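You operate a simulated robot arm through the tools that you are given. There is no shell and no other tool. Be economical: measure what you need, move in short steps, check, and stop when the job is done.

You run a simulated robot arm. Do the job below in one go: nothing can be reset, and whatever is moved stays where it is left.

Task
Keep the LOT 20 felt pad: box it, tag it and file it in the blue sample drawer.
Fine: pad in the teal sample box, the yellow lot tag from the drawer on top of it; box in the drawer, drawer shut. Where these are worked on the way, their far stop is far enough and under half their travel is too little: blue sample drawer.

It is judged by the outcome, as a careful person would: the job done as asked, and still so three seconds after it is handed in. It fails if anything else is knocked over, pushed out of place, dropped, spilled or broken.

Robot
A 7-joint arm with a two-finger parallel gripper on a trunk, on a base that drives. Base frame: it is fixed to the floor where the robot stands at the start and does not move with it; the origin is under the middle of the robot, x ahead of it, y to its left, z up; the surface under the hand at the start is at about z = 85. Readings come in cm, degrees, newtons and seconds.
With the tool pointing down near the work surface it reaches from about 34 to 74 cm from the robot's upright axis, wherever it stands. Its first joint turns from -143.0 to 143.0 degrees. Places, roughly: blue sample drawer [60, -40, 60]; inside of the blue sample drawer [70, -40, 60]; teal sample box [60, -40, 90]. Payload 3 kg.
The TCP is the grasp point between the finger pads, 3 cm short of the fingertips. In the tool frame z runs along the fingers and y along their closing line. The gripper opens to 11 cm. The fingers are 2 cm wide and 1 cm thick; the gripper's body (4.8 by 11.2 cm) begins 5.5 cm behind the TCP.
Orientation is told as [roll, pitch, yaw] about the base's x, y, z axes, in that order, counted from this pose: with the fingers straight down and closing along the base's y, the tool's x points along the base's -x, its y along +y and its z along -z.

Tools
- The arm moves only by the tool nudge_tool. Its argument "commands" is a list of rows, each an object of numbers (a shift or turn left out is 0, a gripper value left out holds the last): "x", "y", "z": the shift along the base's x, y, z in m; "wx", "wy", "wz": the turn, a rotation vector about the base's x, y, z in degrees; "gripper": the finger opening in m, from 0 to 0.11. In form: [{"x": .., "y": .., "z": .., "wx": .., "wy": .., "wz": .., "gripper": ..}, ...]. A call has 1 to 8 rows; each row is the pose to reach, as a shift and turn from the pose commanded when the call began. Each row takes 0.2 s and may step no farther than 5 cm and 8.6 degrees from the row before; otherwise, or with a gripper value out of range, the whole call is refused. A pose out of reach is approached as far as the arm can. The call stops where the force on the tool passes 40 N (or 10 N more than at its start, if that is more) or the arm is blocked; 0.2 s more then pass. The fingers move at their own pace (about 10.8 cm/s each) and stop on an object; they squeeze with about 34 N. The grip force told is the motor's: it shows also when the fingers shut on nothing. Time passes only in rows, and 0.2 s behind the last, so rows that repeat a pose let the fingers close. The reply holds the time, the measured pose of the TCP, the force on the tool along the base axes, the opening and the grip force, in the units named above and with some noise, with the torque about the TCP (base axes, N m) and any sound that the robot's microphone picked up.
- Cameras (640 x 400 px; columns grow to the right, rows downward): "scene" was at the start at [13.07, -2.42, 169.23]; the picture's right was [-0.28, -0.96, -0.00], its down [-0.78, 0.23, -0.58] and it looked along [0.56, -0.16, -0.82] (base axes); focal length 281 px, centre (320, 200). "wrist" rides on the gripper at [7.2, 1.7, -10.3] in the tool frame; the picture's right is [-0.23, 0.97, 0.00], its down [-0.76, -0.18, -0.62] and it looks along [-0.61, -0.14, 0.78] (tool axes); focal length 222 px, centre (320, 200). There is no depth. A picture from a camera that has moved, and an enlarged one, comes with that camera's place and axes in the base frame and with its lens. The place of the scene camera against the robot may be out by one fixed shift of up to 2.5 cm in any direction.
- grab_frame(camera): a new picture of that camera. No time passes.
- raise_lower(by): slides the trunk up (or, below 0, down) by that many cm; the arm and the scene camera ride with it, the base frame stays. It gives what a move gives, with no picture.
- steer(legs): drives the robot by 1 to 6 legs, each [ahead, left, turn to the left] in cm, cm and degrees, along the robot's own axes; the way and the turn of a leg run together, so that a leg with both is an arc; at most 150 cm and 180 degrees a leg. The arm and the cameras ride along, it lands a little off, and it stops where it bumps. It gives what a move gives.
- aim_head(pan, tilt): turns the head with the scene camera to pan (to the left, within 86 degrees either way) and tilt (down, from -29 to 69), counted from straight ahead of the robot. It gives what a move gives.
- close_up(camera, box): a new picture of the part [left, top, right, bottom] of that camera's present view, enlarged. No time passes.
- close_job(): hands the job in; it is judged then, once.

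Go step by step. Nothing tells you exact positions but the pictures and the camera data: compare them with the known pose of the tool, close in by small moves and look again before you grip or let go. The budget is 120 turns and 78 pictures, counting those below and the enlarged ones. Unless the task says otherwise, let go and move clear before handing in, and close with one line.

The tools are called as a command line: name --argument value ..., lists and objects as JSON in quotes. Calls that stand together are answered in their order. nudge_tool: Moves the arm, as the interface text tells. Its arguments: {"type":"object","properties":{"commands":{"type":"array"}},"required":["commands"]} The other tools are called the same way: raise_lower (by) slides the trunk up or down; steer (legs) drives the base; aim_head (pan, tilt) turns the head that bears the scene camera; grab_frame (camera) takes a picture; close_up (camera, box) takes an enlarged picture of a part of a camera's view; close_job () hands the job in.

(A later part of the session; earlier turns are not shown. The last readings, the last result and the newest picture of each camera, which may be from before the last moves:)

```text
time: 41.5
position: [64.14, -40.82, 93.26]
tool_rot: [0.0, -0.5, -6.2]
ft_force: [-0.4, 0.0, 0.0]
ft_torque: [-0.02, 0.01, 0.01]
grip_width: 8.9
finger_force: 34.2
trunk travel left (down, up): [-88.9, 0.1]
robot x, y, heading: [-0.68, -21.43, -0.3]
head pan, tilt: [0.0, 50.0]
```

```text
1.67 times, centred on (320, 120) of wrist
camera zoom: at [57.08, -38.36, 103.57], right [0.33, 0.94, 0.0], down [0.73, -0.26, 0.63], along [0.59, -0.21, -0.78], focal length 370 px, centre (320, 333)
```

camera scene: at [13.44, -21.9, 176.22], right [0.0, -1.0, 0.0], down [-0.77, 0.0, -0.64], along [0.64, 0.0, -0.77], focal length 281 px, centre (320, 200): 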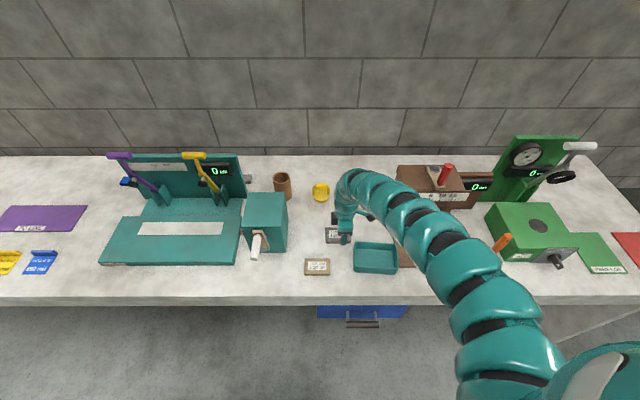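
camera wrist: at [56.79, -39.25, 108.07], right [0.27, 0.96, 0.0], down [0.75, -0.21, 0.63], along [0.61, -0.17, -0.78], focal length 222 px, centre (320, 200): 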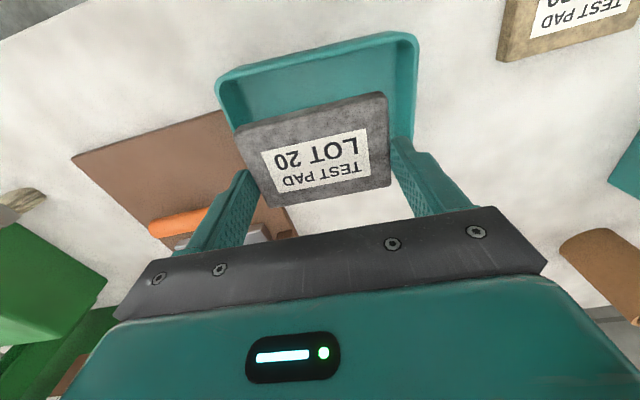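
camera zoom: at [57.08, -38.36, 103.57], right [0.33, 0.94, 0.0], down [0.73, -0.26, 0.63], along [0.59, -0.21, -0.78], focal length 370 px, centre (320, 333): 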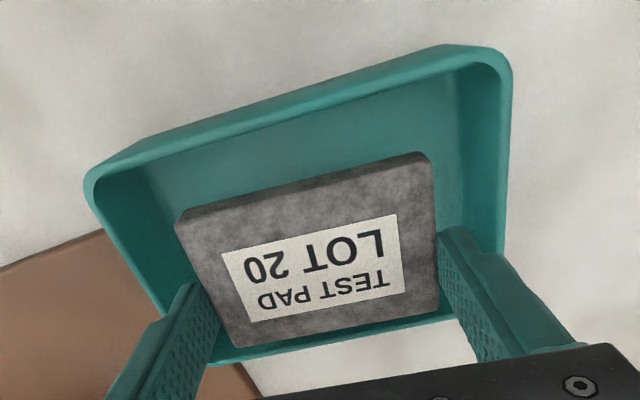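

Small centring shift, then lower and release.

nudge_tool --commands '[{"x": 0.005, "y": -0.006, "z": -0.015}, {"x": 0.005, "y": -0.006, "z": -0.03}, {"x": 0.005, "y": -0.006, "z": -0.04}, {"x": 0.005, "y": -0.006, "z": -0.04}]'

close_up --camera "wrist" --box '[160, 0, 480, 240]'

```text
time: 42.5
position: [64.56, -41.24, 89.35]
tool_rot: [0.0, -0.5, -6.2]
ft_force: [-0.4, -0.2, -0.3]
ft_torque: [0.0, 0.0, 0.02]
grip_width: 8.9
finger_force: 34.3
trunk travel left (down, up): [-88.9, 0.1]
robot x, y, heading: [-0.03, -21.47, -0.3]
head pan, tilt: [0.0, 50.0]
```

```text
1.67 times, centred on (320, 120) of wrist
camera zoom: at [57.63, -38.82, 99.7], right [0.33, 0.94, 0.0], down [0.73, -0.26, 0.63], along [0.59, -0.21, -0.78], focal length 370 px, centre (320, 333)
```

zoom: 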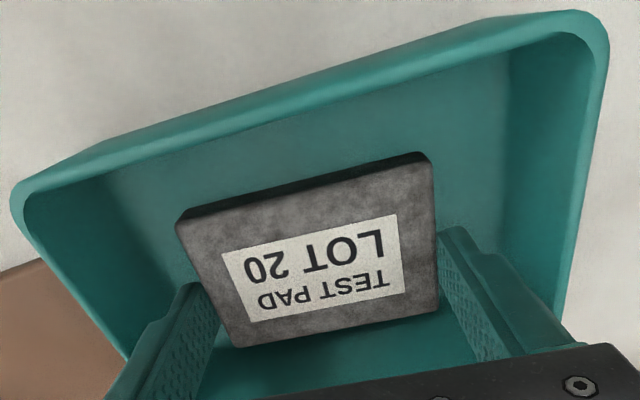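

Well inside. Lowering a touch to the box floor and opening a little.

nudge_tool --commands '[{"z": -0.004}, {"z": -0.004}]'

nudge_tool --commands '[{"gripper": 0.1}, {"gripper": 0.1}, {"z": 0.02}, {"z": 0.05}, {"z": 0.08}]'

grab_frame --camera "wrist"

```text
time: 43.1
position: [64.6, -41.34, 89.13]
tool_rot: [0.0, -0.6, -6.1]
ft_force: [-0.2, -0.6, 3.6]
ft_torque: [-0.11, -0.01, 0.0]
grip_width: 8.86
finger_force: 34.0
trunk travel left (down, up): [-88.9, 0.1]
robot x, y, heading: [-0.36, -21.7, 0.1]
head pan, tilt: [0.0, 50.0]
```

```text
time: 44.3
position: [65.01, -41.15, 97.12]
tool_rot: [0.1, -0.5, -6.1]
ft_force: [0.9, 0.4, 0.4]
ft_torque: [-0.03, -0.02, -0.02]
grip_width: 10.03
finger_force: 0.2
trunk travel left (down, up): [-88.9, 0.1]
robot x, y, heading: [-0.76, -21.42, -0.2]
head pan, tilt: [0.0, 50.0]
```

```text
41 pictures are left
camera wrist: at [57.84, -38.72, 107.31], right [0.33, 0.94, 0.0], down [0.73, -0.26, 0.63], along [0.6, -0.21, -0.78], focal length 222 px, centre (320, 200)
```

wrist: 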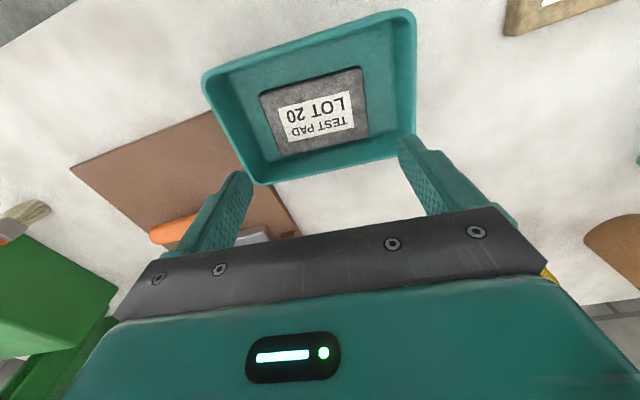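

The pad is in the box. Now the drawer: back off from the bench, lower the trunk, and look at the handle.

steer --legs '[[-45, 0, 0]]'

raise_lower --by -28

aim_head --pan -10 --tilt 42

grab_frame --camera "scene"

```text
time: 47.0
position: [19.5, -40.68, 96.99]
tool_rot: [0.0, -0.5, -5.7]
ft_force: [0.2, -0.1, -0.2]
ft_torque: [-0.02, 0.0, 0.05]
grip_width: 10.02
finger_force: 0.0
trunk travel left (down, up): [-88.9, 0.1]
robot x, y, heading: [-45.6, -21.55, 0.5]
head pan, tilt: [0.0, 50.0]
```

```text
time: 49.8
position: [19.46, -40.73, 68.97]
tool_rot: [0.0, -0.5, -5.7]
ft_force: [-1.2, 1.0, 0.9]
ft_torque: [0.03, 0.01, 0.0]
grip_width: 9.98
finger_force: 0.1
trunk travel left (down, up): [-60.9, 28.1]
robot x, y, heading: [-46.22, -21.43, 0.3]
head pan, tilt: [0.0, 50.0]
```

```text
time: 50.6
position: [19.52, -40.83, 69.07]
tool_rot: [0.0, -0.5, -5.6]
ft_force: [-0.1, 0.0, -0.3]
ft_torque: [0.01, 0.01, 0.03]
grip_width: 10.01
finger_force: 0.0
trunk travel left (down, up): [-60.9, 28.1]
robot x, y, heading: [-45.81, -21.53, 0.5]
head pan, tilt: [-10.0, 42.0]
```

```text
40 pictures are left
camera scene: at [-31.62, -23.32, 149.35], right [-0.17, -0.99, 0.0], down [-0.66, 0.11, -0.74], along [0.73, -0.12, -0.67], focal length 281 px, centre (320, 200)
```

scene: 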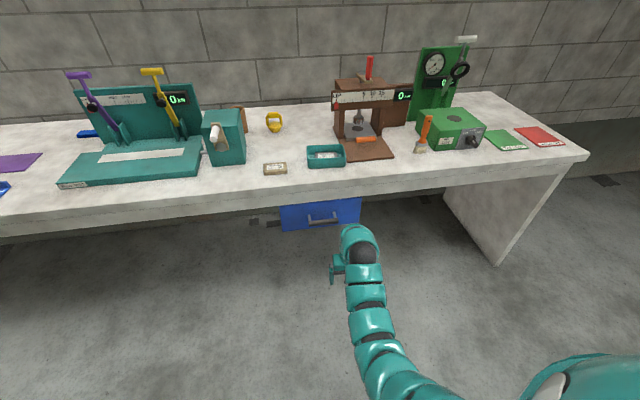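

Handle bar is at about (47, -37, 69). Reorienting the tool to point forward with fingers closing vertically.

nudge_tool --commands '[{"wz": -8}, {"wz": -16}, {"wz": -24}, {"wz": -32}, {"wz": -40}, {"wz": -48}, {"wz": -56}, {"wz": -64}]'

nudge_tool --commands '[{"wz": -8}, {"wz": -16}, {"wz": -20.3}]'

nudge_tool --commands '[{"wy": -8}, {"wy": -16}, {"wy": -24}, {"wy": -32}, {"wy": -40}, {"wy": -45}]'

```text
time: 52.4
position: [19.4, -40.73, 68.99]
tool_rot: [0.0, -0.4, -69.8]
ft_force: [0.0, 1.5, -0.1]
ft_torque: [0.0, 0.0, 0.0]
grip_width: 10.02
finger_force: 0.0
trunk travel left (down, up): [-60.9, 28.1]
robot x, y, heading: [-46.01, -21.67, 0.3]
head pan, tilt: [-10.0, 42.0]
```

```text
time: 53.2
position: [19.53, -40.76, 68.97]
tool_rot: [0.0, -0.3, -90.0]
ft_force: [-0.1, 0.4, 0.4]
ft_torque: [-0.03, 0.03, 0.01]
grip_width: 9.99
finger_force: 0.0
trunk travel left (down, up): [-60.9, 28.1]
robot x, y, heading: [-46.26, -21.69, 0.4]
head pan, tilt: [-10.0, 42.0]
```

```text
time: 54.6
position: [19.6, -40.69, 68.95]
tool_rot: [45.1, -0.4, -90.4]
ft_force: [0.5, -0.1, -1.2]
ft_torque: [-0.01, 0.03, 0.04]
grip_width: 10.0
finger_force: 0.1
trunk travel left (down, up): [-60.9, 28.1]
robot x, y, heading: [-46.3, -21.3, 0.5]
head pan, tilt: [-10.0, 42.0]
```

Tilting to 60° gives both a pinch and a hook on the bar. Then approach and look.

nudge_tool --commands '[{"wy": -8}, {"wy": -15}, {"wy": -15, "x": 0.04, "y": 0.01, "z": 0.01}, {"wy": -15, "x": 0.08, "y": 0.02, "z": 0.02}, {"wy": -15, "x": 0.12, "y": 0.035, "z": 0.03}]'

grab_frame --camera "wrist"

grab_frame --camera "scene"

```text
time: 55.8
position: [31.61, -37.15, 71.89]
tool_rot: [60.0, -0.3, -90.3]
ft_force: [-0.8, -0.1, -0.3]
ft_torque: [-0.01, 0.03, 0.02]
grip_width: 9.99
finger_force: 0.1
trunk travel left (down, up): [-60.9, 28.1]
robot x, y, heading: [-46.14, -21.72, 0.5]
head pan, tilt: [-10.0, 42.0]
```

```text
39 pictures are left
camera wrist: at [23.6, -29.9, 78.5], right [0.49, -0.22, 0.84], down [-0.63, -0.76, 0.16], along [0.6, -0.61, -0.51], focal length 222 px, centre (320, 200)
```

wrist: 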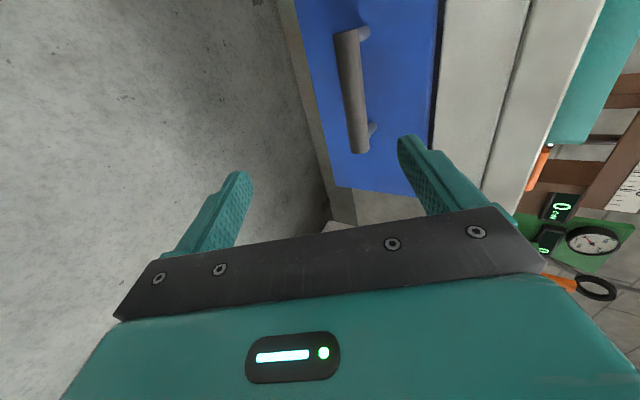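

```text
38 pictures are left
camera scene: at [-31.57, -23.32, 149.34], right [-0.17, -0.99, 0.0], down [-0.66, 0.11, -0.74], along [0.73, -0.12, -0.67], focal length 281 px, centre (320, 200)
```

scene: 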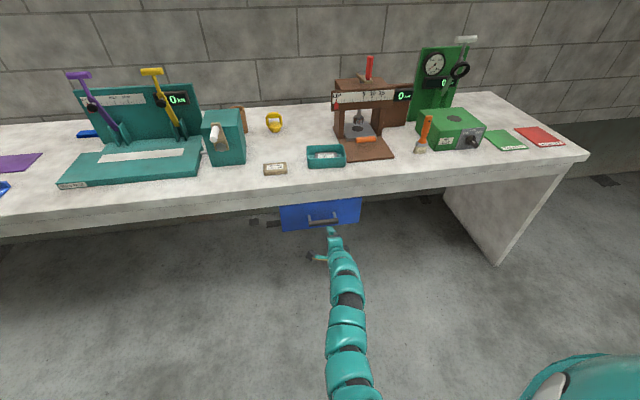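

Bar centre is about (46.7, -37.2, 67.4), with the face ~4 cm behind it. Moving to a pre-grasp 10 cm back along the finger direction.

nudge_tool --commands '[{"x": 0.03, "z": 0.005}, {"x": 0.06, "z": 0.01}, {"x": 0.085, "z": 0.0}]'

grab_frame --camera "wrist"

```text
time: 56.6
position: [40.17, -37.33, 71.91]
tool_rot: [60.0, -0.3, -90.5]
ft_force: [0.3, -0.3, 0.4]
ft_torque: [-0.03, -0.03, 0.02]
grip_width: 9.99
finger_force: 0.1
trunk travel left (down, up): [-60.9, 28.1]
robot x, y, heading: [-45.82, -21.73, 0.4]
head pan, tilt: [-10.0, 42.0]
```

```text
37 pictures are left
camera wrist: at [32.1, -29.99, 78.63], right [0.48, -0.23, 0.85], down [-0.63, -0.76, 0.16], along [0.6, -0.61, -0.51], focal length 222 px, centre (320, 200)
```

wrist: 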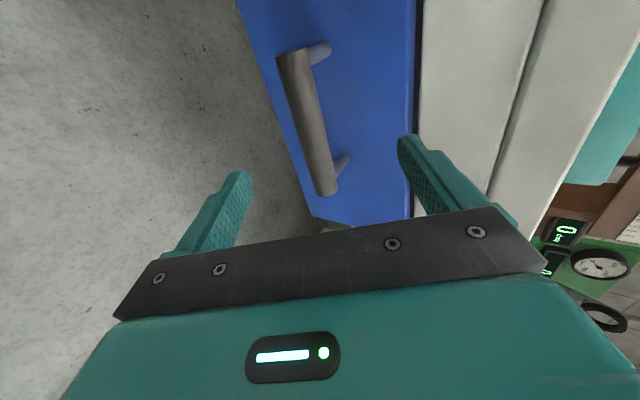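

Bar centre triangulates to (46.9, -37.5, 67.3). Narrowing the opening and advancing onto the bar.

nudge_tool --commands '[{"gripper": 0.055}, {"x": 0.015, "z": -0.01}, {"x": 0.03, "z": -0.02}, {"x": 0.04, "z": -0.03}, {"x": 0.05, "z": -0.036}]'

grab_frame --camera "wrist"

```text
time: 57.8
position: [44.03, -37.15, 69.27]
tool_rot: [60.1, -0.3, -90.5]
ft_force: [0.7, -0.1, -0.5]
ft_torque: [0.0, 0.03, -0.06]
grip_width: 5.48
finger_force: 0.1
out of reach, approached as far as the arm can: row 5
trunk travel left (down, up): [-60.9, 28.1]
robot x, y, heading: [-46.2, -21.93, 0.6]
head pan, tilt: [-10.0, 42.0]
```

```text
36 pictures are left
camera wrist: at [35.97, -29.83, 75.79], right [0.48, -0.23, 0.84], down [-0.63, -0.76, 0.16], along [0.6, -0.61, -0.51], focal length 222 px, centre (320, 200)
```

wrist: 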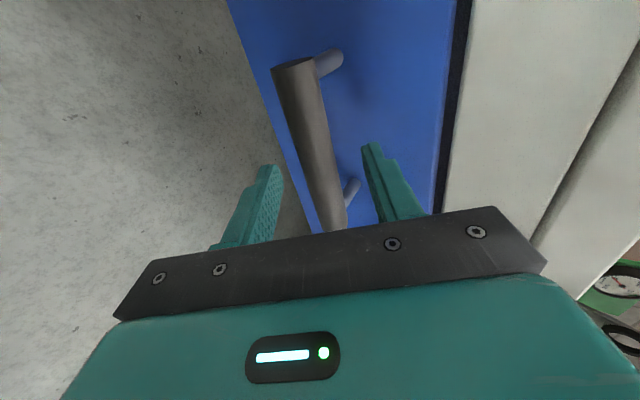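

The bar lines up between the fingers, but the arm is at full stretch. I'll retract slightly and bring the base in.

nudge_tool --commands '[{"x": -0.025, "z": 0.008}, {"x": -0.04, "z": 0.012}]'

steer --legs '[[4, 0, 0]]'

```text
time: 58.4
position: [39.89, -37.16, 70.47]
tool_rot: [60.1, -0.3, -90.3]
ft_force: [0.2, 0.0, -0.4]
ft_torque: [0.02, -0.01, 0.03]
grip_width: 5.51
finger_force: 0.1
trunk travel left (down, up): [-60.9, 28.1]
robot x, y, heading: [-46.3, -21.53, 0.2]
head pan, tilt: [-10.0, 42.0]
```

```text
time: 59.2
position: [43.96, -37.29, 70.46]
tool_rot: [59.9, -0.3, -90.5]
ft_force: [0.4, -0.3, -0.2]
ft_torque: [0.0, -0.04, 0.02]
grip_width: 5.51
finger_force: 0.0
trunk travel left (down, up): [-60.9, 28.1]
robot x, y, heading: [-41.93, -21.38, 0.5]
head pan, tilt: [-10.0, 42.0]
```

nudge_tool --commands '[{"z": -0.013}, {"x": 0.012, "z": -0.02}, {"x": 0.023, "z": -0.027}, {"x": 0.023, "z": -0.027}]'

close_up --camera "wrist" --box '[200, 40, 480, 240]'

```text
time: 60.2
position: [46.19, -37.35, 67.84]
tool_rot: [60.0, -0.3, -90.5]
ft_force: [0.2, 0.4, 0.7]
ft_torque: [0.0, -0.03, -0.01]
grip_width: 5.5
finger_force: 0.0
trunk travel left (down, up): [-60.9, 28.1]
robot x, y, heading: [-41.81, -21.19, 0.6]
head pan, tilt: [-10.0, 42.0]
```

```text
2.00 times, centred on (340, 140) of wrist
camera zoom: at [38.23, -30.07, 74.47], right [0.49, -0.23, 0.84], down [-0.63, -0.76, 0.16], along [0.6, -0.61, -0.51], focal length 444 px, centre (280, 320)
```

zoom: 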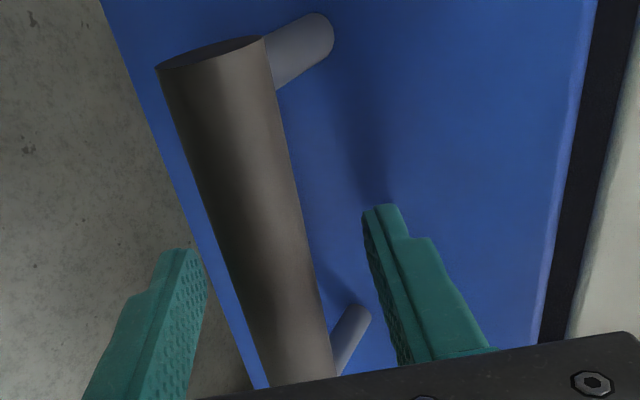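

The bar is between the fingers. Closing on it and testing a small pull.

nudge_tool --commands '[{"gripper": 0.02}, {"gripper": 0.0}, {"gripper": 0.0}, {"gripper": 0.0}]'

nudge_tool --commands '[{"x": -0.01}, {"x": -0.02}, {"x": -0.03}, {"x": -0.04}]'

close_up --camera "wrist" --box '[200, 0, 600, 240]'

```text
time: 61.2
position: [46.16, -37.38, 67.66]
tool_rot: [59.8, -0.2, -90.5]
ft_force: [-3.8, -0.1, -4.8]
ft_torque: [0.22, 0.05, -0.07]
grip_width: 2.38
finger_force: 45.4
trunk travel left (down, up): [-60.9, 28.1]
robot x, y, heading: [-42.13, -21.56, 0.2]
head pan, tilt: [-10.0, 42.0]
```

```text
time: 62.2
position: [42.24, -37.27, 67.77]
tool_rot: [60.1, -0.3, -90.5]
ft_force: [-1.9, -11.3, 6.1]
ft_torque: [0.4, -0.01, 0.37]
grip_width: 2.38
finger_force: 45.2
trunk travel left (down, up): [-60.9, 28.1]
robot x, y, heading: [-41.94, -21.56, 0.3]
head pan, tilt: [-10.0, 42.0]
```

```text
1.60 times, centred on (400, 120) of wrist
camera zoom: at [34.12, -30.04, 74.35], right [0.48, -0.23, 0.85], down [-0.64, -0.76, 0.16], along [0.6, -0.62, -0.51], focal length 355 px, centre (192, 328)
```

zoom: 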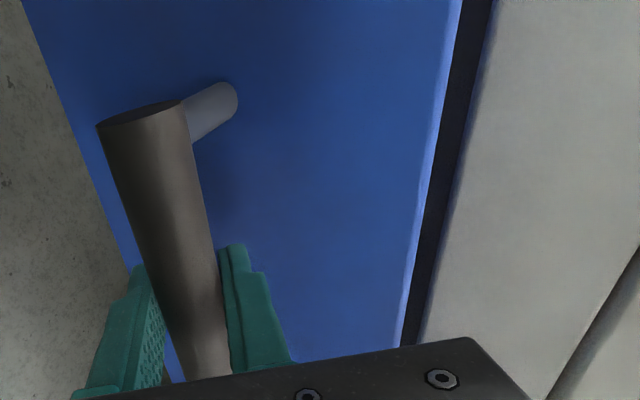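

The drawer is moving. Continuing to pull with the arm.

nudge_tool --commands '[{"x": -0.02}, {"x": -0.04}, {"x": -0.06}, {"x": -0.08}, {"x": -0.1}, {"x": -0.12}]'

nudge_tool --commands '[{"x": -0.02}, {"x": -0.04}, {"x": -0.06}, {"x": -0.08}, {"x": -0.1}, {"x": -0.12}]'

grab_frame --camera "scene"

```text
time: 63.6
position: [30.22, -37.42, 67.91]
tool_rot: [60.1, -0.4, -90.5]
ft_force: [-1.1, -19.8, 6.1]
ft_torque: [-0.21, -0.28, -0.9]
grip_width: 2.4
finger_force: 45.7
trunk travel left (down, up): [-60.9, 28.1]
robot x, y, heading: [-41.71, -21.6, 0.2]
head pan, tilt: [-10.0, 42.0]
```

```text
time: 65.1
position: [18.98, -37.28, 68.03]
tool_rot: [60.5, -0.3, -90.4]
ft_force: [23.2, -0.5, -13.3]
ft_torque: [-0.64, -0.04, -0.75]
grip_width: 2.36
finger_force: 44.4
trunk travel left (down, up): [-60.9, 28.1]
robot x, y, heading: [-41.79, -21.46, 0.6]
head pan, tilt: [-10.0, 42.0]
stopped in row 6: the force on the tool passed its limit at 58 N (the readings are from after the stop); the commanded pose is now the measured one
```

```text
33 pictures are left
camera scene: at [-27.25, -23.36, 149.24], right [-0.17, -0.99, 0.0], down [-0.66, 0.11, -0.74], along [0.73, -0.12, -0.67], focal length 281 px, centre (320, 200)
```

scene: 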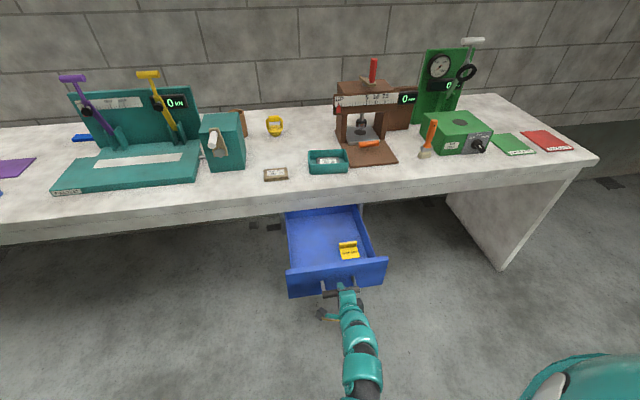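

The drawer is open to its stop (27 cm) and the yellow tag is inside. Releasing the handle and backing off; looking at the tag.

nudge_tool --commands '[{"gripper": 0.055}, {"gripper": 0.055}, {"gripper": 0.055, "x": -0.026, "z": 0.015}, {"gripper": 0.055, "x": -0.052, "z": 0.03}, {"gripper": 0.055, "x": -0.07, "z": 0.06}, {"gripper": 0.055, "x": -0.07, "z": 0.1}]'

close_up --camera "scene" --box '[270, 190, 400, 300]'

```text
time: 66.5
position: [11.84, -37.3, 77.42]
tool_rot: [60.7, -0.1, -90.5]
ft_force: [-0.4, -0.5, 0.3]
ft_torque: [0.0, -0.04, 0.01]
grip_width: 5.51
finger_force: 0.1
out of reach, approached as far as the arm can: row 6
trunk travel left (down, up): [-60.9, 28.1]
robot x, y, heading: [-42.19, -21.28, 0.5]
head pan, tilt: [-10.0, 42.0]
```

```text
3.64 times, centred on (335, 245) of scene
camera zoom: at [-27.69, -23.44, 149.35], right [-0.17, -0.99, 0.0], down [-0.66, 0.11, -0.74], along [0.73, -0.12, -0.67], focal length 1022 px, centre (266, 36)
```

zoom: 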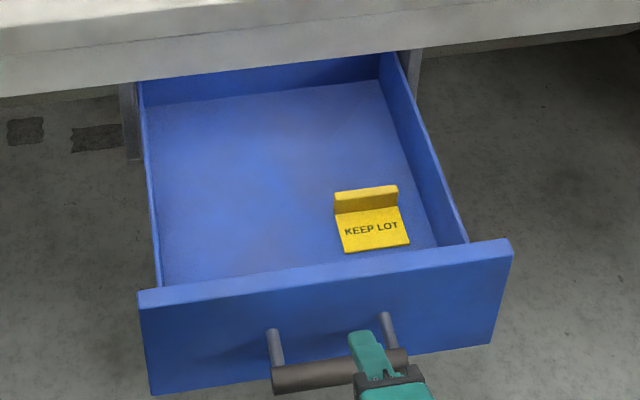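

The tag is an L-shape with an upright lip, best gripped with fingers closing along x. I'll raise, drive closer and bring the tool back to pointing down.

raise_lower --by 12

steer --legs '[[18, 0, 0]]'

nudge_tool --commands '[{"wy": 8, "x": 0.01}, {"wy": 16, "x": 0.02}, {"wy": 24, "x": 0.03}, {"wy": 32, "x": 0.04}, {"wy": 40, "x": 0.05}, {"wy": 48, "x": 0.06, "y": -0.02}, {"wy": 56, "x": 0.07, "y": -0.03}, {"wy": 60.5, "x": 0.08, "y": -0.05}]'

grab_frame --camera "wrist"

grab_frame --camera "scene"

```text
time: 68.0
position: [11.77, -37.16, 89.43]
tool_rot: [60.7, -0.2, -90.4]
ft_force: [0.0, 0.5, 0.7]
ft_torque: [-0.03, -0.03, 0.0]
grip_width: 5.49
finger_force: 0.0
trunk travel left (down, up): [-72.9, 16.1]
robot x, y, heading: [-41.85, -21.72, 0.5]
head pan, tilt: [-10.0, 42.0]
```

```text
time: 69.5
position: [29.43, -37.05, 89.43]
tool_rot: [60.6, -0.1, -90.4]
ft_force: [0.6, 0.0, -0.7]
ft_torque: [0.01, -0.02, 0.01]
grip_width: 5.49
finger_force: 0.2
trunk travel left (down, up): [-72.9, 16.1]
robot x, y, heading: [-24.41, -21.23, 0.8]
head pan, tilt: [-10.0, 42.0]
```

```text
time: 71.2
position: [37.38, -42.04, 89.39]
tool_rot: [0.1, -0.4, -90.0]
ft_force: [0.4, -1.1, -0.2]
ft_torque: [0.02, 0.01, -0.01]
grip_width: 5.48
finger_force: 0.1
out of reach, approached as far as the arm can: row 1, 2
trunk travel left (down, up): [-72.9, 16.1]
robot x, y, heading: [-24.25, -21.11, 0.3]
head pan, tilt: [-10.0, 42.0]
```

```text
31 pictures are left
camera wrist: at [39.06, -34.83, 99.77], right [0.97, -0.23, 0.0], down [-0.18, -0.76, 0.63], along [-0.14, -0.61, -0.78], focal length 222 px, centre (320, 200)
```

wrist: 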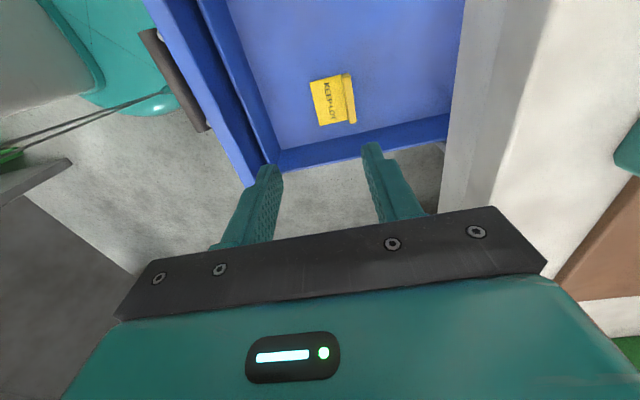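

```text
30 pictures are left
camera scene: at [-10.12, -23.23, 161.34], right [-0.16, -0.99, 0.0], down [-0.66, 0.11, -0.74], along [0.73, -0.12, -0.67], focal length 281 px, centre (320, 200)
```

scene: 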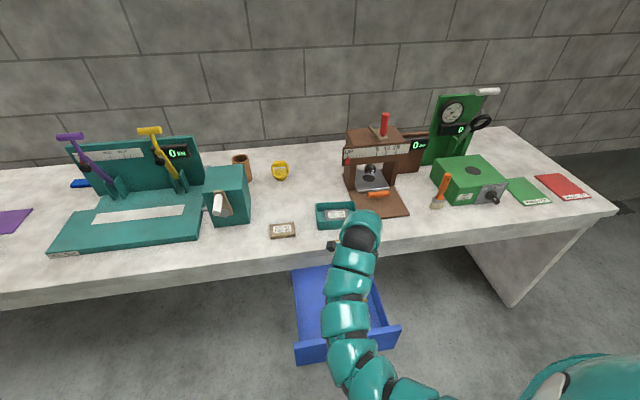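

The lip is at about (41.7, -44.6). Positioning over it and lowering by trunk.

nudge_tool --commands '[{"x": 0.025, "y": -0.015}, {"x": 0.043, "y": -0.026}]'

raise_lower --by -15

grab_frame --camera "wrist"

```text
time: 71.8
position: [41.83, -44.49, 89.4]
tool_rot: [0.3, -0.4, -90.2]
ft_force: [0.0, -0.5, 0.1]
ft_torque: [0.02, 0.03, 0.02]
grip_width: 5.49
finger_force: 0.1
trunk travel left (down, up): [-72.9, 16.1]
robot x, y, heading: [-24.73, -21.54, 0.5]
head pan, tilt: [-10.0, 42.0]
```

```text
time: 73.6
position: [41.75, -44.4, 74.34]
tool_rot: [0.2, -0.4, -90.1]
ft_force: [0.3, -0.7, -0.4]
ft_torque: [0.0, 0.01, 0.01]
grip_width: 5.5
finger_force: 0.0
trunk travel left (down, up): [-57.9, 31.1]
robot x, y, heading: [-24.54, -21.38, 0.6]
head pan, tilt: [-10.0, 42.0]
```

```text
29 pictures are left
camera wrist: at [43.41, -37.19, 84.69], right [0.97, -0.23, 0.01], down [-0.18, -0.76, 0.63], along [-0.14, -0.61, -0.78], focal length 222 px, centre (320, 200)
```

wrist: 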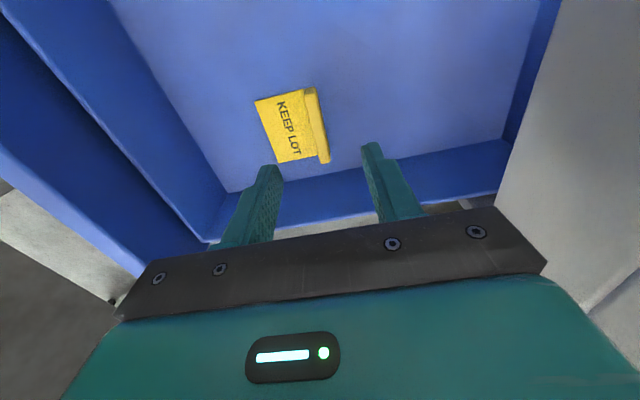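

Lip top z ≈ 64; well aligned. Lowering further.

raise_lower --by -7

close_up --camera "wrist" --box '[200, 60, 480, 240]'

```text
time: 74.7
position: [41.58, -44.44, 67.39]
tool_rot: [0.3, -0.4, -90.1]
ft_force: [0.0, -0.2, -0.5]
ft_torque: [0.0, 0.01, -0.01]
grip_width: 5.47
finger_force: 0.0
trunk travel left (down, up): [-50.9, 38.1]
robot x, y, heading: [-24.2, -21.41, 0.3]
head pan, tilt: [-10.0, 42.0]
```

```text
2.22 times, centred on (340, 150) of wrist
camera zoom: at [43.4, -37.18, 77.69], right [0.97, -0.23, 0.01], down [-0.18, -0.76, 0.63], along [-0.14, -0.61, -0.78], focal length 494 px, centre (276, 311)
```

zoom: 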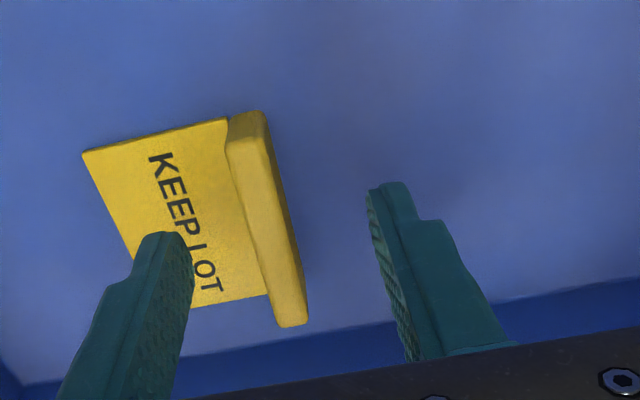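

raise_lower --by -1.4

close_up --camera "wrist" --box '[200, 60, 480, 240]'

```text
time: 75.3
position: [41.64, -44.44, 65.96]
tool_rot: [0.2, -0.4, -90.1]
ft_force: [-1.0, -0.6, -0.5]
ft_torque: [-0.02, -0.02, -0.01]
grip_width: 5.5
finger_force: 0.0
trunk travel left (down, up): [-49.5, 39.5]
robot x, y, heading: [-24.65, -21.43, 0.6]
head pan, tilt: [-10.0, 42.0]
```

```text
2.22 times, centred on (340, 150) of wrist
camera zoom: at [43.4, -37.18, 76.29], right [0.97, -0.23, 0.01], down [-0.18, -0.76, 0.63], along [-0.14, -0.61, -0.78], focal length 494 px, centre (276, 311)
```

zoom: 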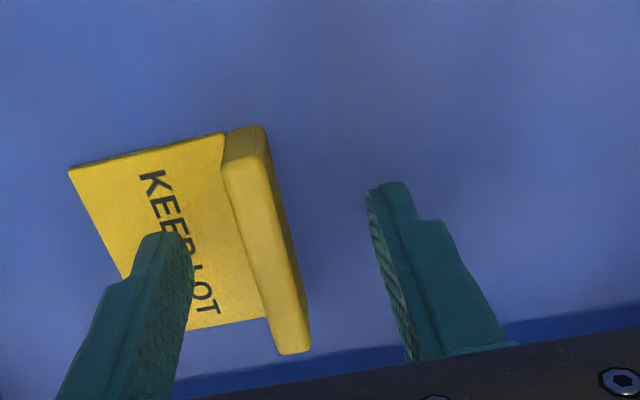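

nudge_tool --commands '[{"z": -0.003}, {"z": -0.006}]'

nudge_tool --commands '[{"z": -0.003}, {"z": -0.005}]'

```text
time: 75.9
position: [41.65, -44.43, 65.2]
tool_rot: [0.1, -0.4, -90.1]
ft_force: [-0.4, -0.5, -0.7]
ft_torque: [0.0, -0.02, -0.01]
grip_width: 5.49
finger_force: 0.1
trunk travel left (down, up): [-49.5, 39.5]
robot x, y, heading: [-24.55, -21.3, 0.5]
head pan, tilt: [-10.0, 42.0]
```

```text
time: 76.5
position: [41.82, -44.5, 64.91]
tool_rot: [0.4, -0.5, -90.1]
ft_force: [0.2, 1.4, 5.1]
ft_torque: [0.06, 0.21, -0.02]
grip_width: 5.49
finger_force: 0.0
trunk travel left (down, up): [-49.5, 39.5]
robot x, y, heading: [-24.41, -21.36, 0.4]
head pan, tilt: [-10.0, 42.0]
```

Contact with the plate at tip z ≈ 61.9. Rising 3 mm and closing on the lip.

nudge_tool --commands '[{"z": 0.004}, {"z": 0.004, "gripper": 0.03}, {"z": 0.004, "gripper": 0.0}, {"z": 0.004, "gripper": 0.0}, {"z": 0.004, "gripper": 0.0}]'

raise_lower --by 3

close_up --camera "wrist" --box '[200, 60, 480, 240]'

```text
time: 77.7
position: [41.6, -44.45, 65.33]
tool_rot: [0.2, -0.4, -90.0]
ft_force: [-0.1, -0.6, 0.9]
ft_torque: [-0.06, 0.04, 0.03]
grip_width: 1.07
finger_force: 33.4
trunk travel left (down, up): [-49.5, 39.5]
robot x, y, heading: [-24.64, -21.02, 0.6]
head pan, tilt: [-10.0, 42.0]
```

```text
time: 78.5
position: [41.73, -44.57, 68.2]
tool_rot: [0.2, -0.3, -90.1]
ft_force: [0.3, -0.5, -0.4]
ft_torque: [-0.01, 0.02, 0.0]
grip_width: 1.05
finger_force: 33.8
trunk travel left (down, up): [-52.5, 36.5]
robot x, y, heading: [-24.36, -21.33, 0.3]
head pan, tilt: [-10.0, 42.0]
```

```text
2.22 times, centred on (340, 150) of wrist
camera zoom: at [43.4, -37.23, 78.6], right [0.97, -0.23, 0.01], down [-0.18, -0.76, 0.63], along [-0.14, -0.61, -0.78], focal length 494 px, centre (276, 311)
```

zoom: 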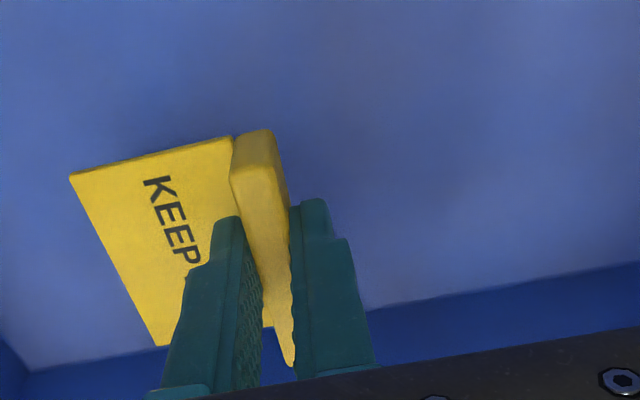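

The tag is gripped. Now raise it above bench level, then move the base up to reach the box (the base seems low enough to pass under the drawer).

raise_lower --by 33

steer --legs '[[0, -8, 0], [16, 0, 0]]'

aim_head --pan -5 --tilt 55

grab_frame --camera "scene"

```text
time: 81.7
position: [41.77, -44.57, 101.3]
tool_rot: [0.1, -0.4, -90.1]
ft_force: [-0.6, -0.2, -0.7]
ft_torque: [0.01, 0.03, -0.03]
grip_width: 1.06
finger_force: 34.0
trunk travel left (down, up): [-85.5, 3.5]
robot x, y, heading: [-24.15, -21.44, 0.6]
head pan, tilt: [-10.0, 42.0]
```

```text
time: 83.8
position: [58.41, -51.89, 101.22]
tool_rot: [0.2, -0.4, -89.9]
ft_force: [-0.2, 0.7, -0.3]
ft_torque: [-0.04, 0.01, 0.01]
grip_width: 1.04
finger_force: 34.1
trunk travel left (down, up): [-85.5, 3.5]
robot x, y, heading: [-8.03, -29.16, 0.5]
head pan, tilt: [-10.0, 42.0]
```

```text
time: 84.5
position: [58.27, -51.97, 101.38]
tool_rot: [0.2, -0.4, -89.9]
ft_force: [0.3, -0.2, 0.3]
ft_torque: [0.03, 0.0, 0.01]
grip_width: 1.06
finger_force: 34.4
trunk travel left (down, up): [-85.5, 3.5]
robot x, y, heading: [-8.19, -29.15, 0.9]
head pan, tilt: [-5.0, 55.0]
```

```text
25 pictures are left
camera scene: at [5.23, -30.01, 172.19], right [-0.07, -1.0, 0.0], down [-0.82, 0.06, -0.57], along [0.57, -0.04, -0.82], focal length 281 px, centre (320, 200)
```

scene: 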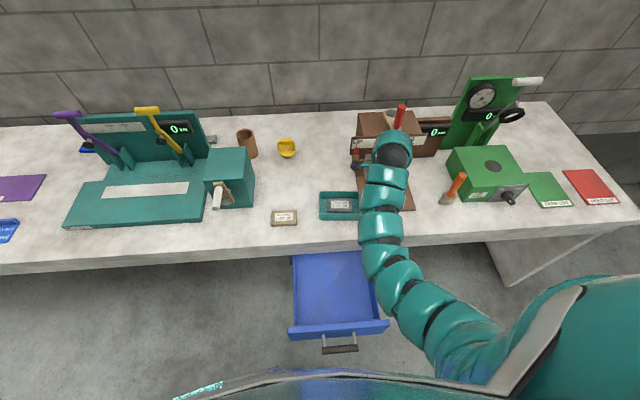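

No bump. A bit closer, then move the tag toward the box and look.

steer --legs '[[4, 0, 0]]'

nudge_tool --commands '[{"x": 0.015, "y": 0.03}, {"x": 0.025, "y": 0.06}, {"x": 0.033, "y": 0.09}, {"x": 0.033, "y": 0.105}]'

grab_frame --camera "wrist"

```text
time: 85.4
position: [62.39, -51.9, 101.12]
tool_rot: [0.0, -0.4, -89.8]
ft_force: [1.2, -0.1, 0.2]
ft_torque: [-0.03, 0.06, -0.01]
grip_width: 1.07
finger_force: 34.0
trunk travel left (down, up): [-85.5, 3.5]
robot x, y, heading: [-3.96, -29.12, 0.5]
head pan, tilt: [-5.0, 55.0]
```

```text
time: 86.4
position: [65.55, -41.36, 101.54]
tool_rot: [0.2, -0.5, -89.9]
ft_force: [-0.4, 0.3, -1.3]
ft_torque: [0.01, -0.01, -0.03]
grip_width: 1.04
finger_force: 34.1
trunk travel left (down, up): [-85.5, 3.5]
robot x, y, heading: [-3.99, -29.49, 0.8]
head pan, tilt: [-5.0, 55.0]
```

```text
24 pictures are left
camera wrist: at [67.23, -34.09, 111.8], right [0.97, -0.22, 0.01], down [-0.18, -0.76, 0.63], along [-0.14, -0.61, -0.78], focal length 222 px, centre (320, 200)
```

wrist: 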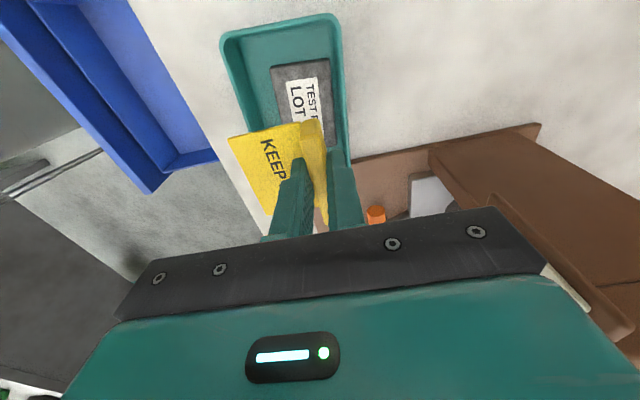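

Pad centre is ~(64.2, -41.1). The tag is placed well; turning -6° and lowering.

nudge_tool --commands '[{"wz": -6, "z": -0.03}, {"wz": -6, "z": -0.06}, {"wz": -6, "z": -0.08}]'

grab_frame --camera "wrist"

```text
time: 87.2
position: [65.44, -41.41, 93.16]
tool_rot: [0.2, -0.4, -95.8]
ft_force: [0.5, -0.8, 0.0]
ft_torque: [0.0, -0.02, 0.0]
grip_width: 1.07
finger_force: 33.5
trunk travel left (down, up): [-85.5, 3.5]
robot x, y, heading: [-4.38, -29.31, 0.8]
head pan, tilt: [-5.0, 55.0]
```

```text
23 pictures are left
camera wrist: at [67.9, -34.35, 103.48], right [0.95, -0.33, 0.01], down [-0.26, -0.74, 0.63], along [-0.2, -0.59, -0.78], focal length 222 px, centre (320, 200)
```

wrist: 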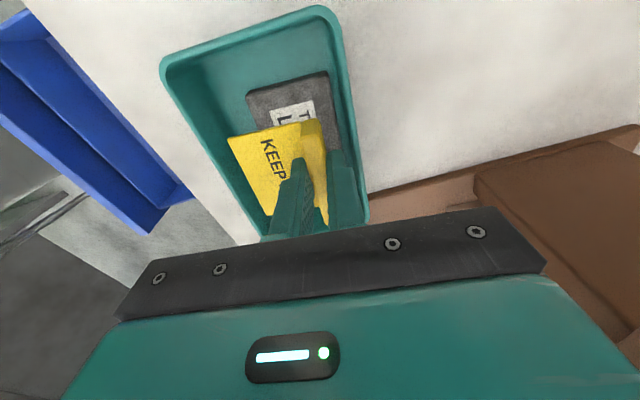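

nudge_tool --commands '[{"z": -0.006}, {"z": -0.012}, {"z": -0.017}, {"z": -0.017}]'

close_up --camera "wrist" --box '[140, 0, 440, 240]'

```text
time: 88.2
position: [65.53, -41.55, 91.49]
tool_rot: [0.3, -0.3, -95.9]
ft_force: [1.1, 0.1, 0.1]
ft_torque: [-0.03, -0.01, 0.0]
grip_width: 1.07
finger_force: 34.2
trunk travel left (down, up): [-85.5, 3.5]
robot x, y, heading: [-3.55, -29.18, 1.0]
head pan, tilt: [-5.0, 55.0]
```

```text
1.67 times, centred on (290, 120) of wrist
camera zoom: at [67.86, -34.41, 101.92], right [0.95, -0.32, 0.01], down [-0.26, -0.74, 0.63], along [-0.2, -0.6, -0.78], focal length 370 px, centre (370, 333)
```

zoom: 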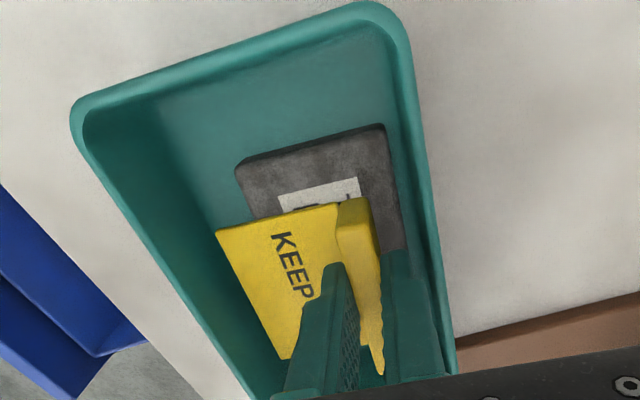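

nudge_tool --commands '[{"x": 0.005, "y": 0.003}, {"x": 0.005, "y": 0.003, "z": -0.003}, {"x": 0.005, "y": 0.003, "z": -0.005}]'

nudge_tool --commands '[{"z": -0.003}, {"z": -0.003}]'

```text
time: 89.0
position: [65.92, -41.09, 91.06]
tool_rot: [0.1, -0.4, -95.7]
ft_force: [-0.8, -0.7, 0.1]
ft_torque: [0.03, 0.0, -0.01]
grip_width: 1.08
finger_force: 34.1
trunk travel left (down, up): [-85.5, 3.5]
robot x, y, heading: [-4.26, -29.4, 0.9]
head pan, tilt: [-5.0, 55.0]
```

```text
time: 89.6
position: [66.04, -41.17, 90.85]
tool_rot: [0.4, -0.4, -95.8]
ft_force: [1.8, -1.0, 14.4]
ft_torque: [-0.05, 0.15, 0.01]
grip_width: 1.06
finger_force: 34.0
trunk travel left (down, up): [-85.5, 3.5]
robot x, y, heading: [-4.56, -29.12, 0.8]
head pan, tilt: [-5.0, 55.0]
```

Contact with the pad at z ≈ 90.9. Easing up 1 mm and releasing gently, then rising.

nudge_tool --commands '[{"z": 0.001}, {"z": 0.001, "gripper": 0.019}, {"z": 0.001, "gripper": 0.019}, {"z": 0.02, "gripper": 0.019}, {"z": 0.05, "gripper": 0.019}, {"z": 0.09, "gripper": 0.04}]'

grab_frame --camera "wrist"

```text
time: 91.0
position: [66.08, -41.23, 99.99]
tool_rot: [0.3, -0.5, -95.8]
ft_force: [-0.8, 1.1, 0.0]
ft_torque: [0.01, 0.0, 0.01]
grip_width: 4.0
finger_force: 0.1
trunk travel left (down, up): [-85.5, 3.5]
robot x, y, heading: [-4.0, -29.75, 1.0]
head pan, tilt: [-5.0, 55.0]
```

```text
21 pictures are left
camera wrist: at [68.45, -34.13, 110.41], right [0.95, -0.32, 0.01], down [-0.26, -0.74, 0.63], along [-0.2, -0.59, -0.78], focal length 222 px, centre (320, 200)
```

wrist: 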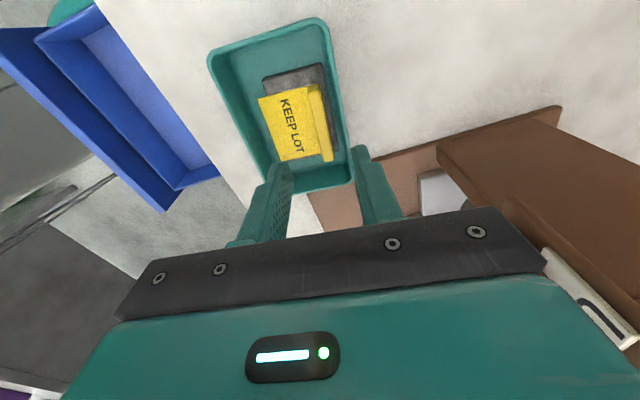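

The tag is lying on the pad. Now grip the box across its 9.6 cm width: open fully, centre, lower to just above the rim and check.

nudge_tool --commands '[{"x": -0.026, "y": 0.001, "gripper": 0.11}, {"x": -0.026, "y": 0.001, "z": -0.03, "gripper": 0.11}, {"x": -0.026, "y": 0.001, "z": -0.065, "gripper": 0.11}]'

grab_frame --camera "wrist"

```text
time: 91.8
position: [63.22, -41.22, 93.4]
tool_rot: [0.2, -0.4, -95.8]
ft_force: [-0.2, -0.4, 0.2]
ft_torque: [0.0, -0.01, 0.01]
grip_width: 11.02
finger_force: 0.0
trunk travel left (down, up): [-85.5, 3.5]
robot x, y, heading: [-4.07, -28.96, 1.0]
head pan, tilt: [-5.0, 55.0]
```

```text
20 pictures are left
camera wrist: at [65.63, -34.15, 103.77], right [0.95, -0.32, 0.01], down [-0.26, -0.74, 0.63], along [-0.2, -0.59, -0.78], focal length 222 px, centre (320, 200)
```

wrist: 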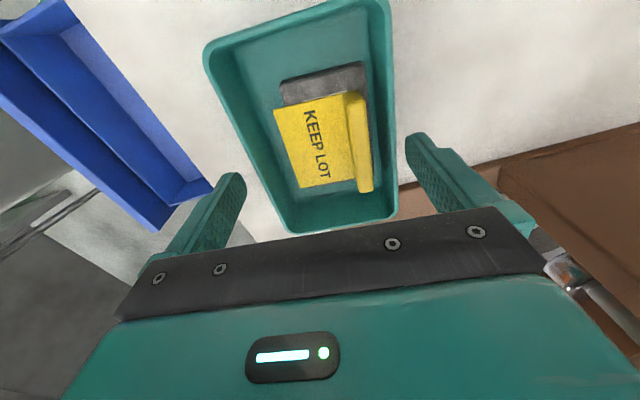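

Box width ~9.8 cm, centre x ≈ 63.5. Small correction and slow descent.

nudge_tool --commands '[{"x": 0.002, "z": -0.005}, {"x": 0.002, "z": -0.01}, {"x": 0.002, "z": -0.015}]'

grab_frame --camera "wrist"

```text
time: 92.6
position: [63.53, -41.07, 91.85]
tool_rot: [0.3, -0.5, -95.9]
ft_force: [0.5, 0.5, -0.6]
ft_torque: [0.0, -0.03, 0.01]
grip_width: 10.99
finger_force: 0.1
trunk travel left (down, up): [-85.5, 3.5]
robot x, y, heading: [-4.36, -29.11, 0.8]
head pan, tilt: [-5.0, 55.0]
```

```text
19 pictures are left
camera wrist: at [66.0, -34.01, 102.19], right [0.95, -0.33, 0.01], down [-0.26, -0.74, 0.63], along [-0.2, -0.59, -0.78], focal length 222 px, centre (320, 200)
```

wrist: 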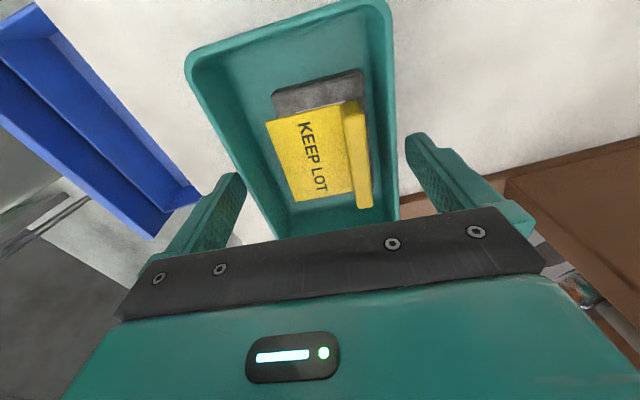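

nudge_tool --commands '[{"x": -0.003}, {"x": -0.003, "z": -0.01}, {"x": -0.003, "z": -0.02}, {"x": -0.003, "z": -0.028}]'

close_up --camera "wrist" --box '[140, 0, 480, 240]'

```text
time: 93.6
position: [63.4, -41.08, 88.99]
tool_rot: [0.2, -0.4, -95.7]
ft_force: [-0.1, -0.2, 0.3]
ft_torque: [0.0, -0.02, 0.0]
grip_width: 11.0
finger_force: 0.1
trunk travel left (down, up): [-85.5, 3.5]
robot x, y, heading: [-4.06, -28.97, 0.8]
head pan, tilt: [-5.0, 55.0]
```

```text
1.67 times, centred on (310, 120) of wrist
camera zoom: at [65.83, -33.97, 99.3], right [0.95, -0.32, 0.01], down [-0.26, -0.74, 0.63], along [-0.2, -0.59, -0.78], focal length 370 px, centre (337, 333)
```

zoom: 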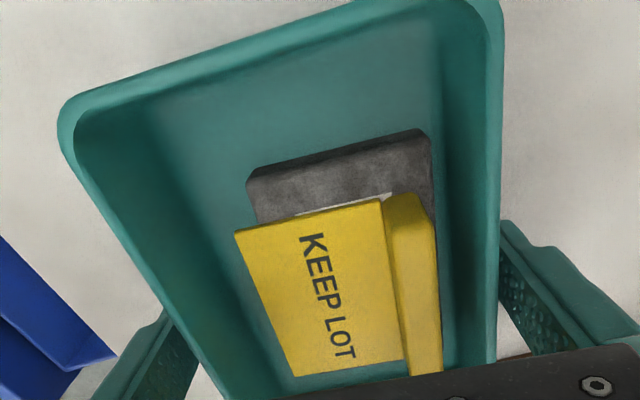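

Fingers straddle the box on both sides without contact. Closing and test lifting.

nudge_tool --commands '[{"gripper": 0.1}, {"gripper": 0.07}, {"gripper": 0.07}, {"gripper": 0.07}, {"gripper": 0.07}]'

nudge_tool --commands '[{"z": 0.003}, {"z": 0.006}, {"z": 0.01}, {"z": 0.015}, {"z": 0.02}]'

grab_frame --camera "wrist"

```text
time: 94.8
position: [63.4, -41.15, 89.02]
tool_rot: [0.3, -0.4, -95.8]
ft_force: [-0.4, 0.2, -0.3]
ft_torque: [0.08, 0.04, 0.05]
grip_width: 9.99
finger_force: 33.5
trunk travel left (down, up): [-85.5, 3.5]
robot x, y, heading: [-4.39, -28.88, 0.9]
head pan, tilt: [-5.0, 55.0]
```

```text
time: 96.0
position: [63.32, -40.9, 90.96]
tool_rot: [0.2, -0.5, -95.8]
ft_force: [-0.2, 0.1, -2.3]
ft_torque: [0.01, 0.03, -0.03]
grip_width: 9.98
finger_force: 33.8
trunk travel left (down, up): [-85.5, 3.5]
robot x, y, heading: [-3.91, -29.05, 0.7]
head pan, tilt: [-5.0, 55.0]
```

```text
17 pictures are left
camera wrist: at [65.71, -33.81, 101.25], right [0.95, -0.32, 0.01], down [-0.26, -0.74, 0.63], along [-0.2, -0.6, -0.78], focal length 222 px, centre (320, 200)
```

wrist: 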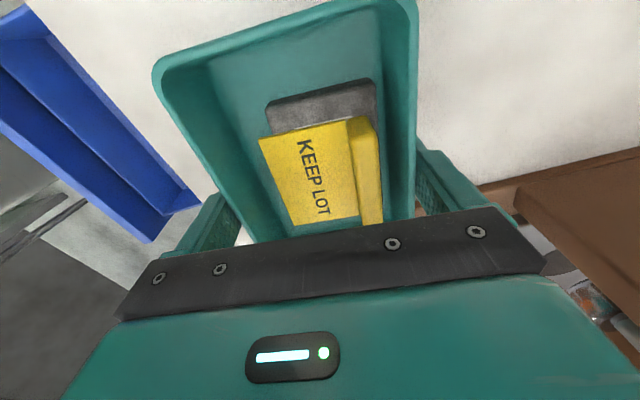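

The box is held level. Lifting, then backing the base so the hand is over the open drawer.

nudge_tool --commands '[{"z": 0.02}, {"z": 0.04}, {"z": 0.06}, {"z": 0.07}]'

steer --legs '[[-12, 0, 0], [-13.5, 0, 0]]'

nudge_tool --commands '[{"y": 0.01, "wz": 3}, {"y": 0.02, "wz": 6}]'

grab_frame --camera "wrist"

grab_frame --camera "scene"

```text
time: 97.0
position: [63.03, -40.96, 97.9]
tool_rot: [0.3, -0.5, -95.8]
ft_force: [0.3, 0.4, -1.9]
ft_torque: [0.0, 0.02, 0.02]
grip_width: 9.97
finger_force: 34.3
trunk travel left (down, up): [-85.5, 3.5]
robot x, y, heading: [-4.21, -29.05, 1.1]
head pan, tilt: [-5.0, 55.0]
```

```text
time: 99.2
position: [37.48, -41.27, 97.85]
tool_rot: [0.3, -0.4, -95.7]
ft_force: [-0.2, -0.2, -2.6]
ft_torque: [-0.01, 0.0, 0.0]
grip_width: 9.96
finger_force: 34.0
trunk travel left (down, up): [-85.5, 3.5]
robot x, y, heading: [-29.92, -29.55, 0.8]
head pan, tilt: [-5.0, 55.0]
```

```text
time: 99.8
position: [37.61, -39.38, 97.87]
tool_rot: [0.1, -0.4, -89.8]
ft_force: [1.0, -0.5, -2.4]
ft_torque: [0.01, 0.0, 0.02]
grip_width: 9.98
finger_force: 34.6
trunk travel left (down, up): [-85.5, 3.5]
robot x, y, heading: [-29.91, -29.41, 0.9]
head pan, tilt: [-5.0, 55.0]
```

```text
16 pictures are left
camera wrist: at [39.22, -32.04, 108.21], right [0.97, -0.22, 0.01], down [-0.18, -0.76, 0.63], along [-0.14, -0.61, -0.78], focal length 222 px, centre (320, 200)
```

wrist: 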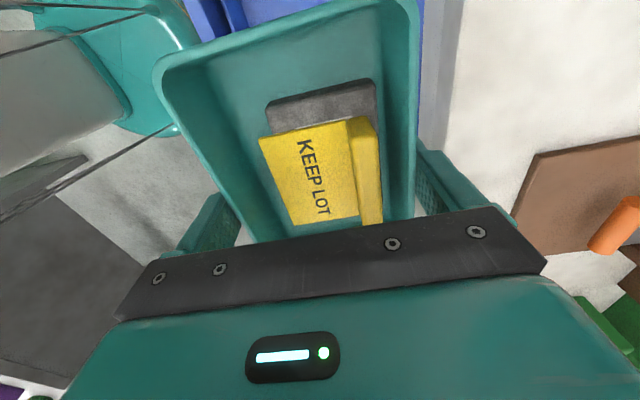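

```text
15 pictures are left
camera scene: at [-16.33, -30.29, 172.18], right [-0.07, -1.0, 0.0], down [-0.82, 0.06, -0.57], along [0.57, -0.04, -0.82], focal length 281 px, centre (320, 200)
```

scene: 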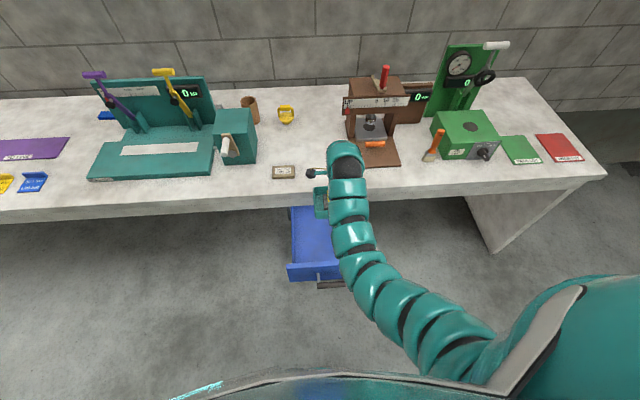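

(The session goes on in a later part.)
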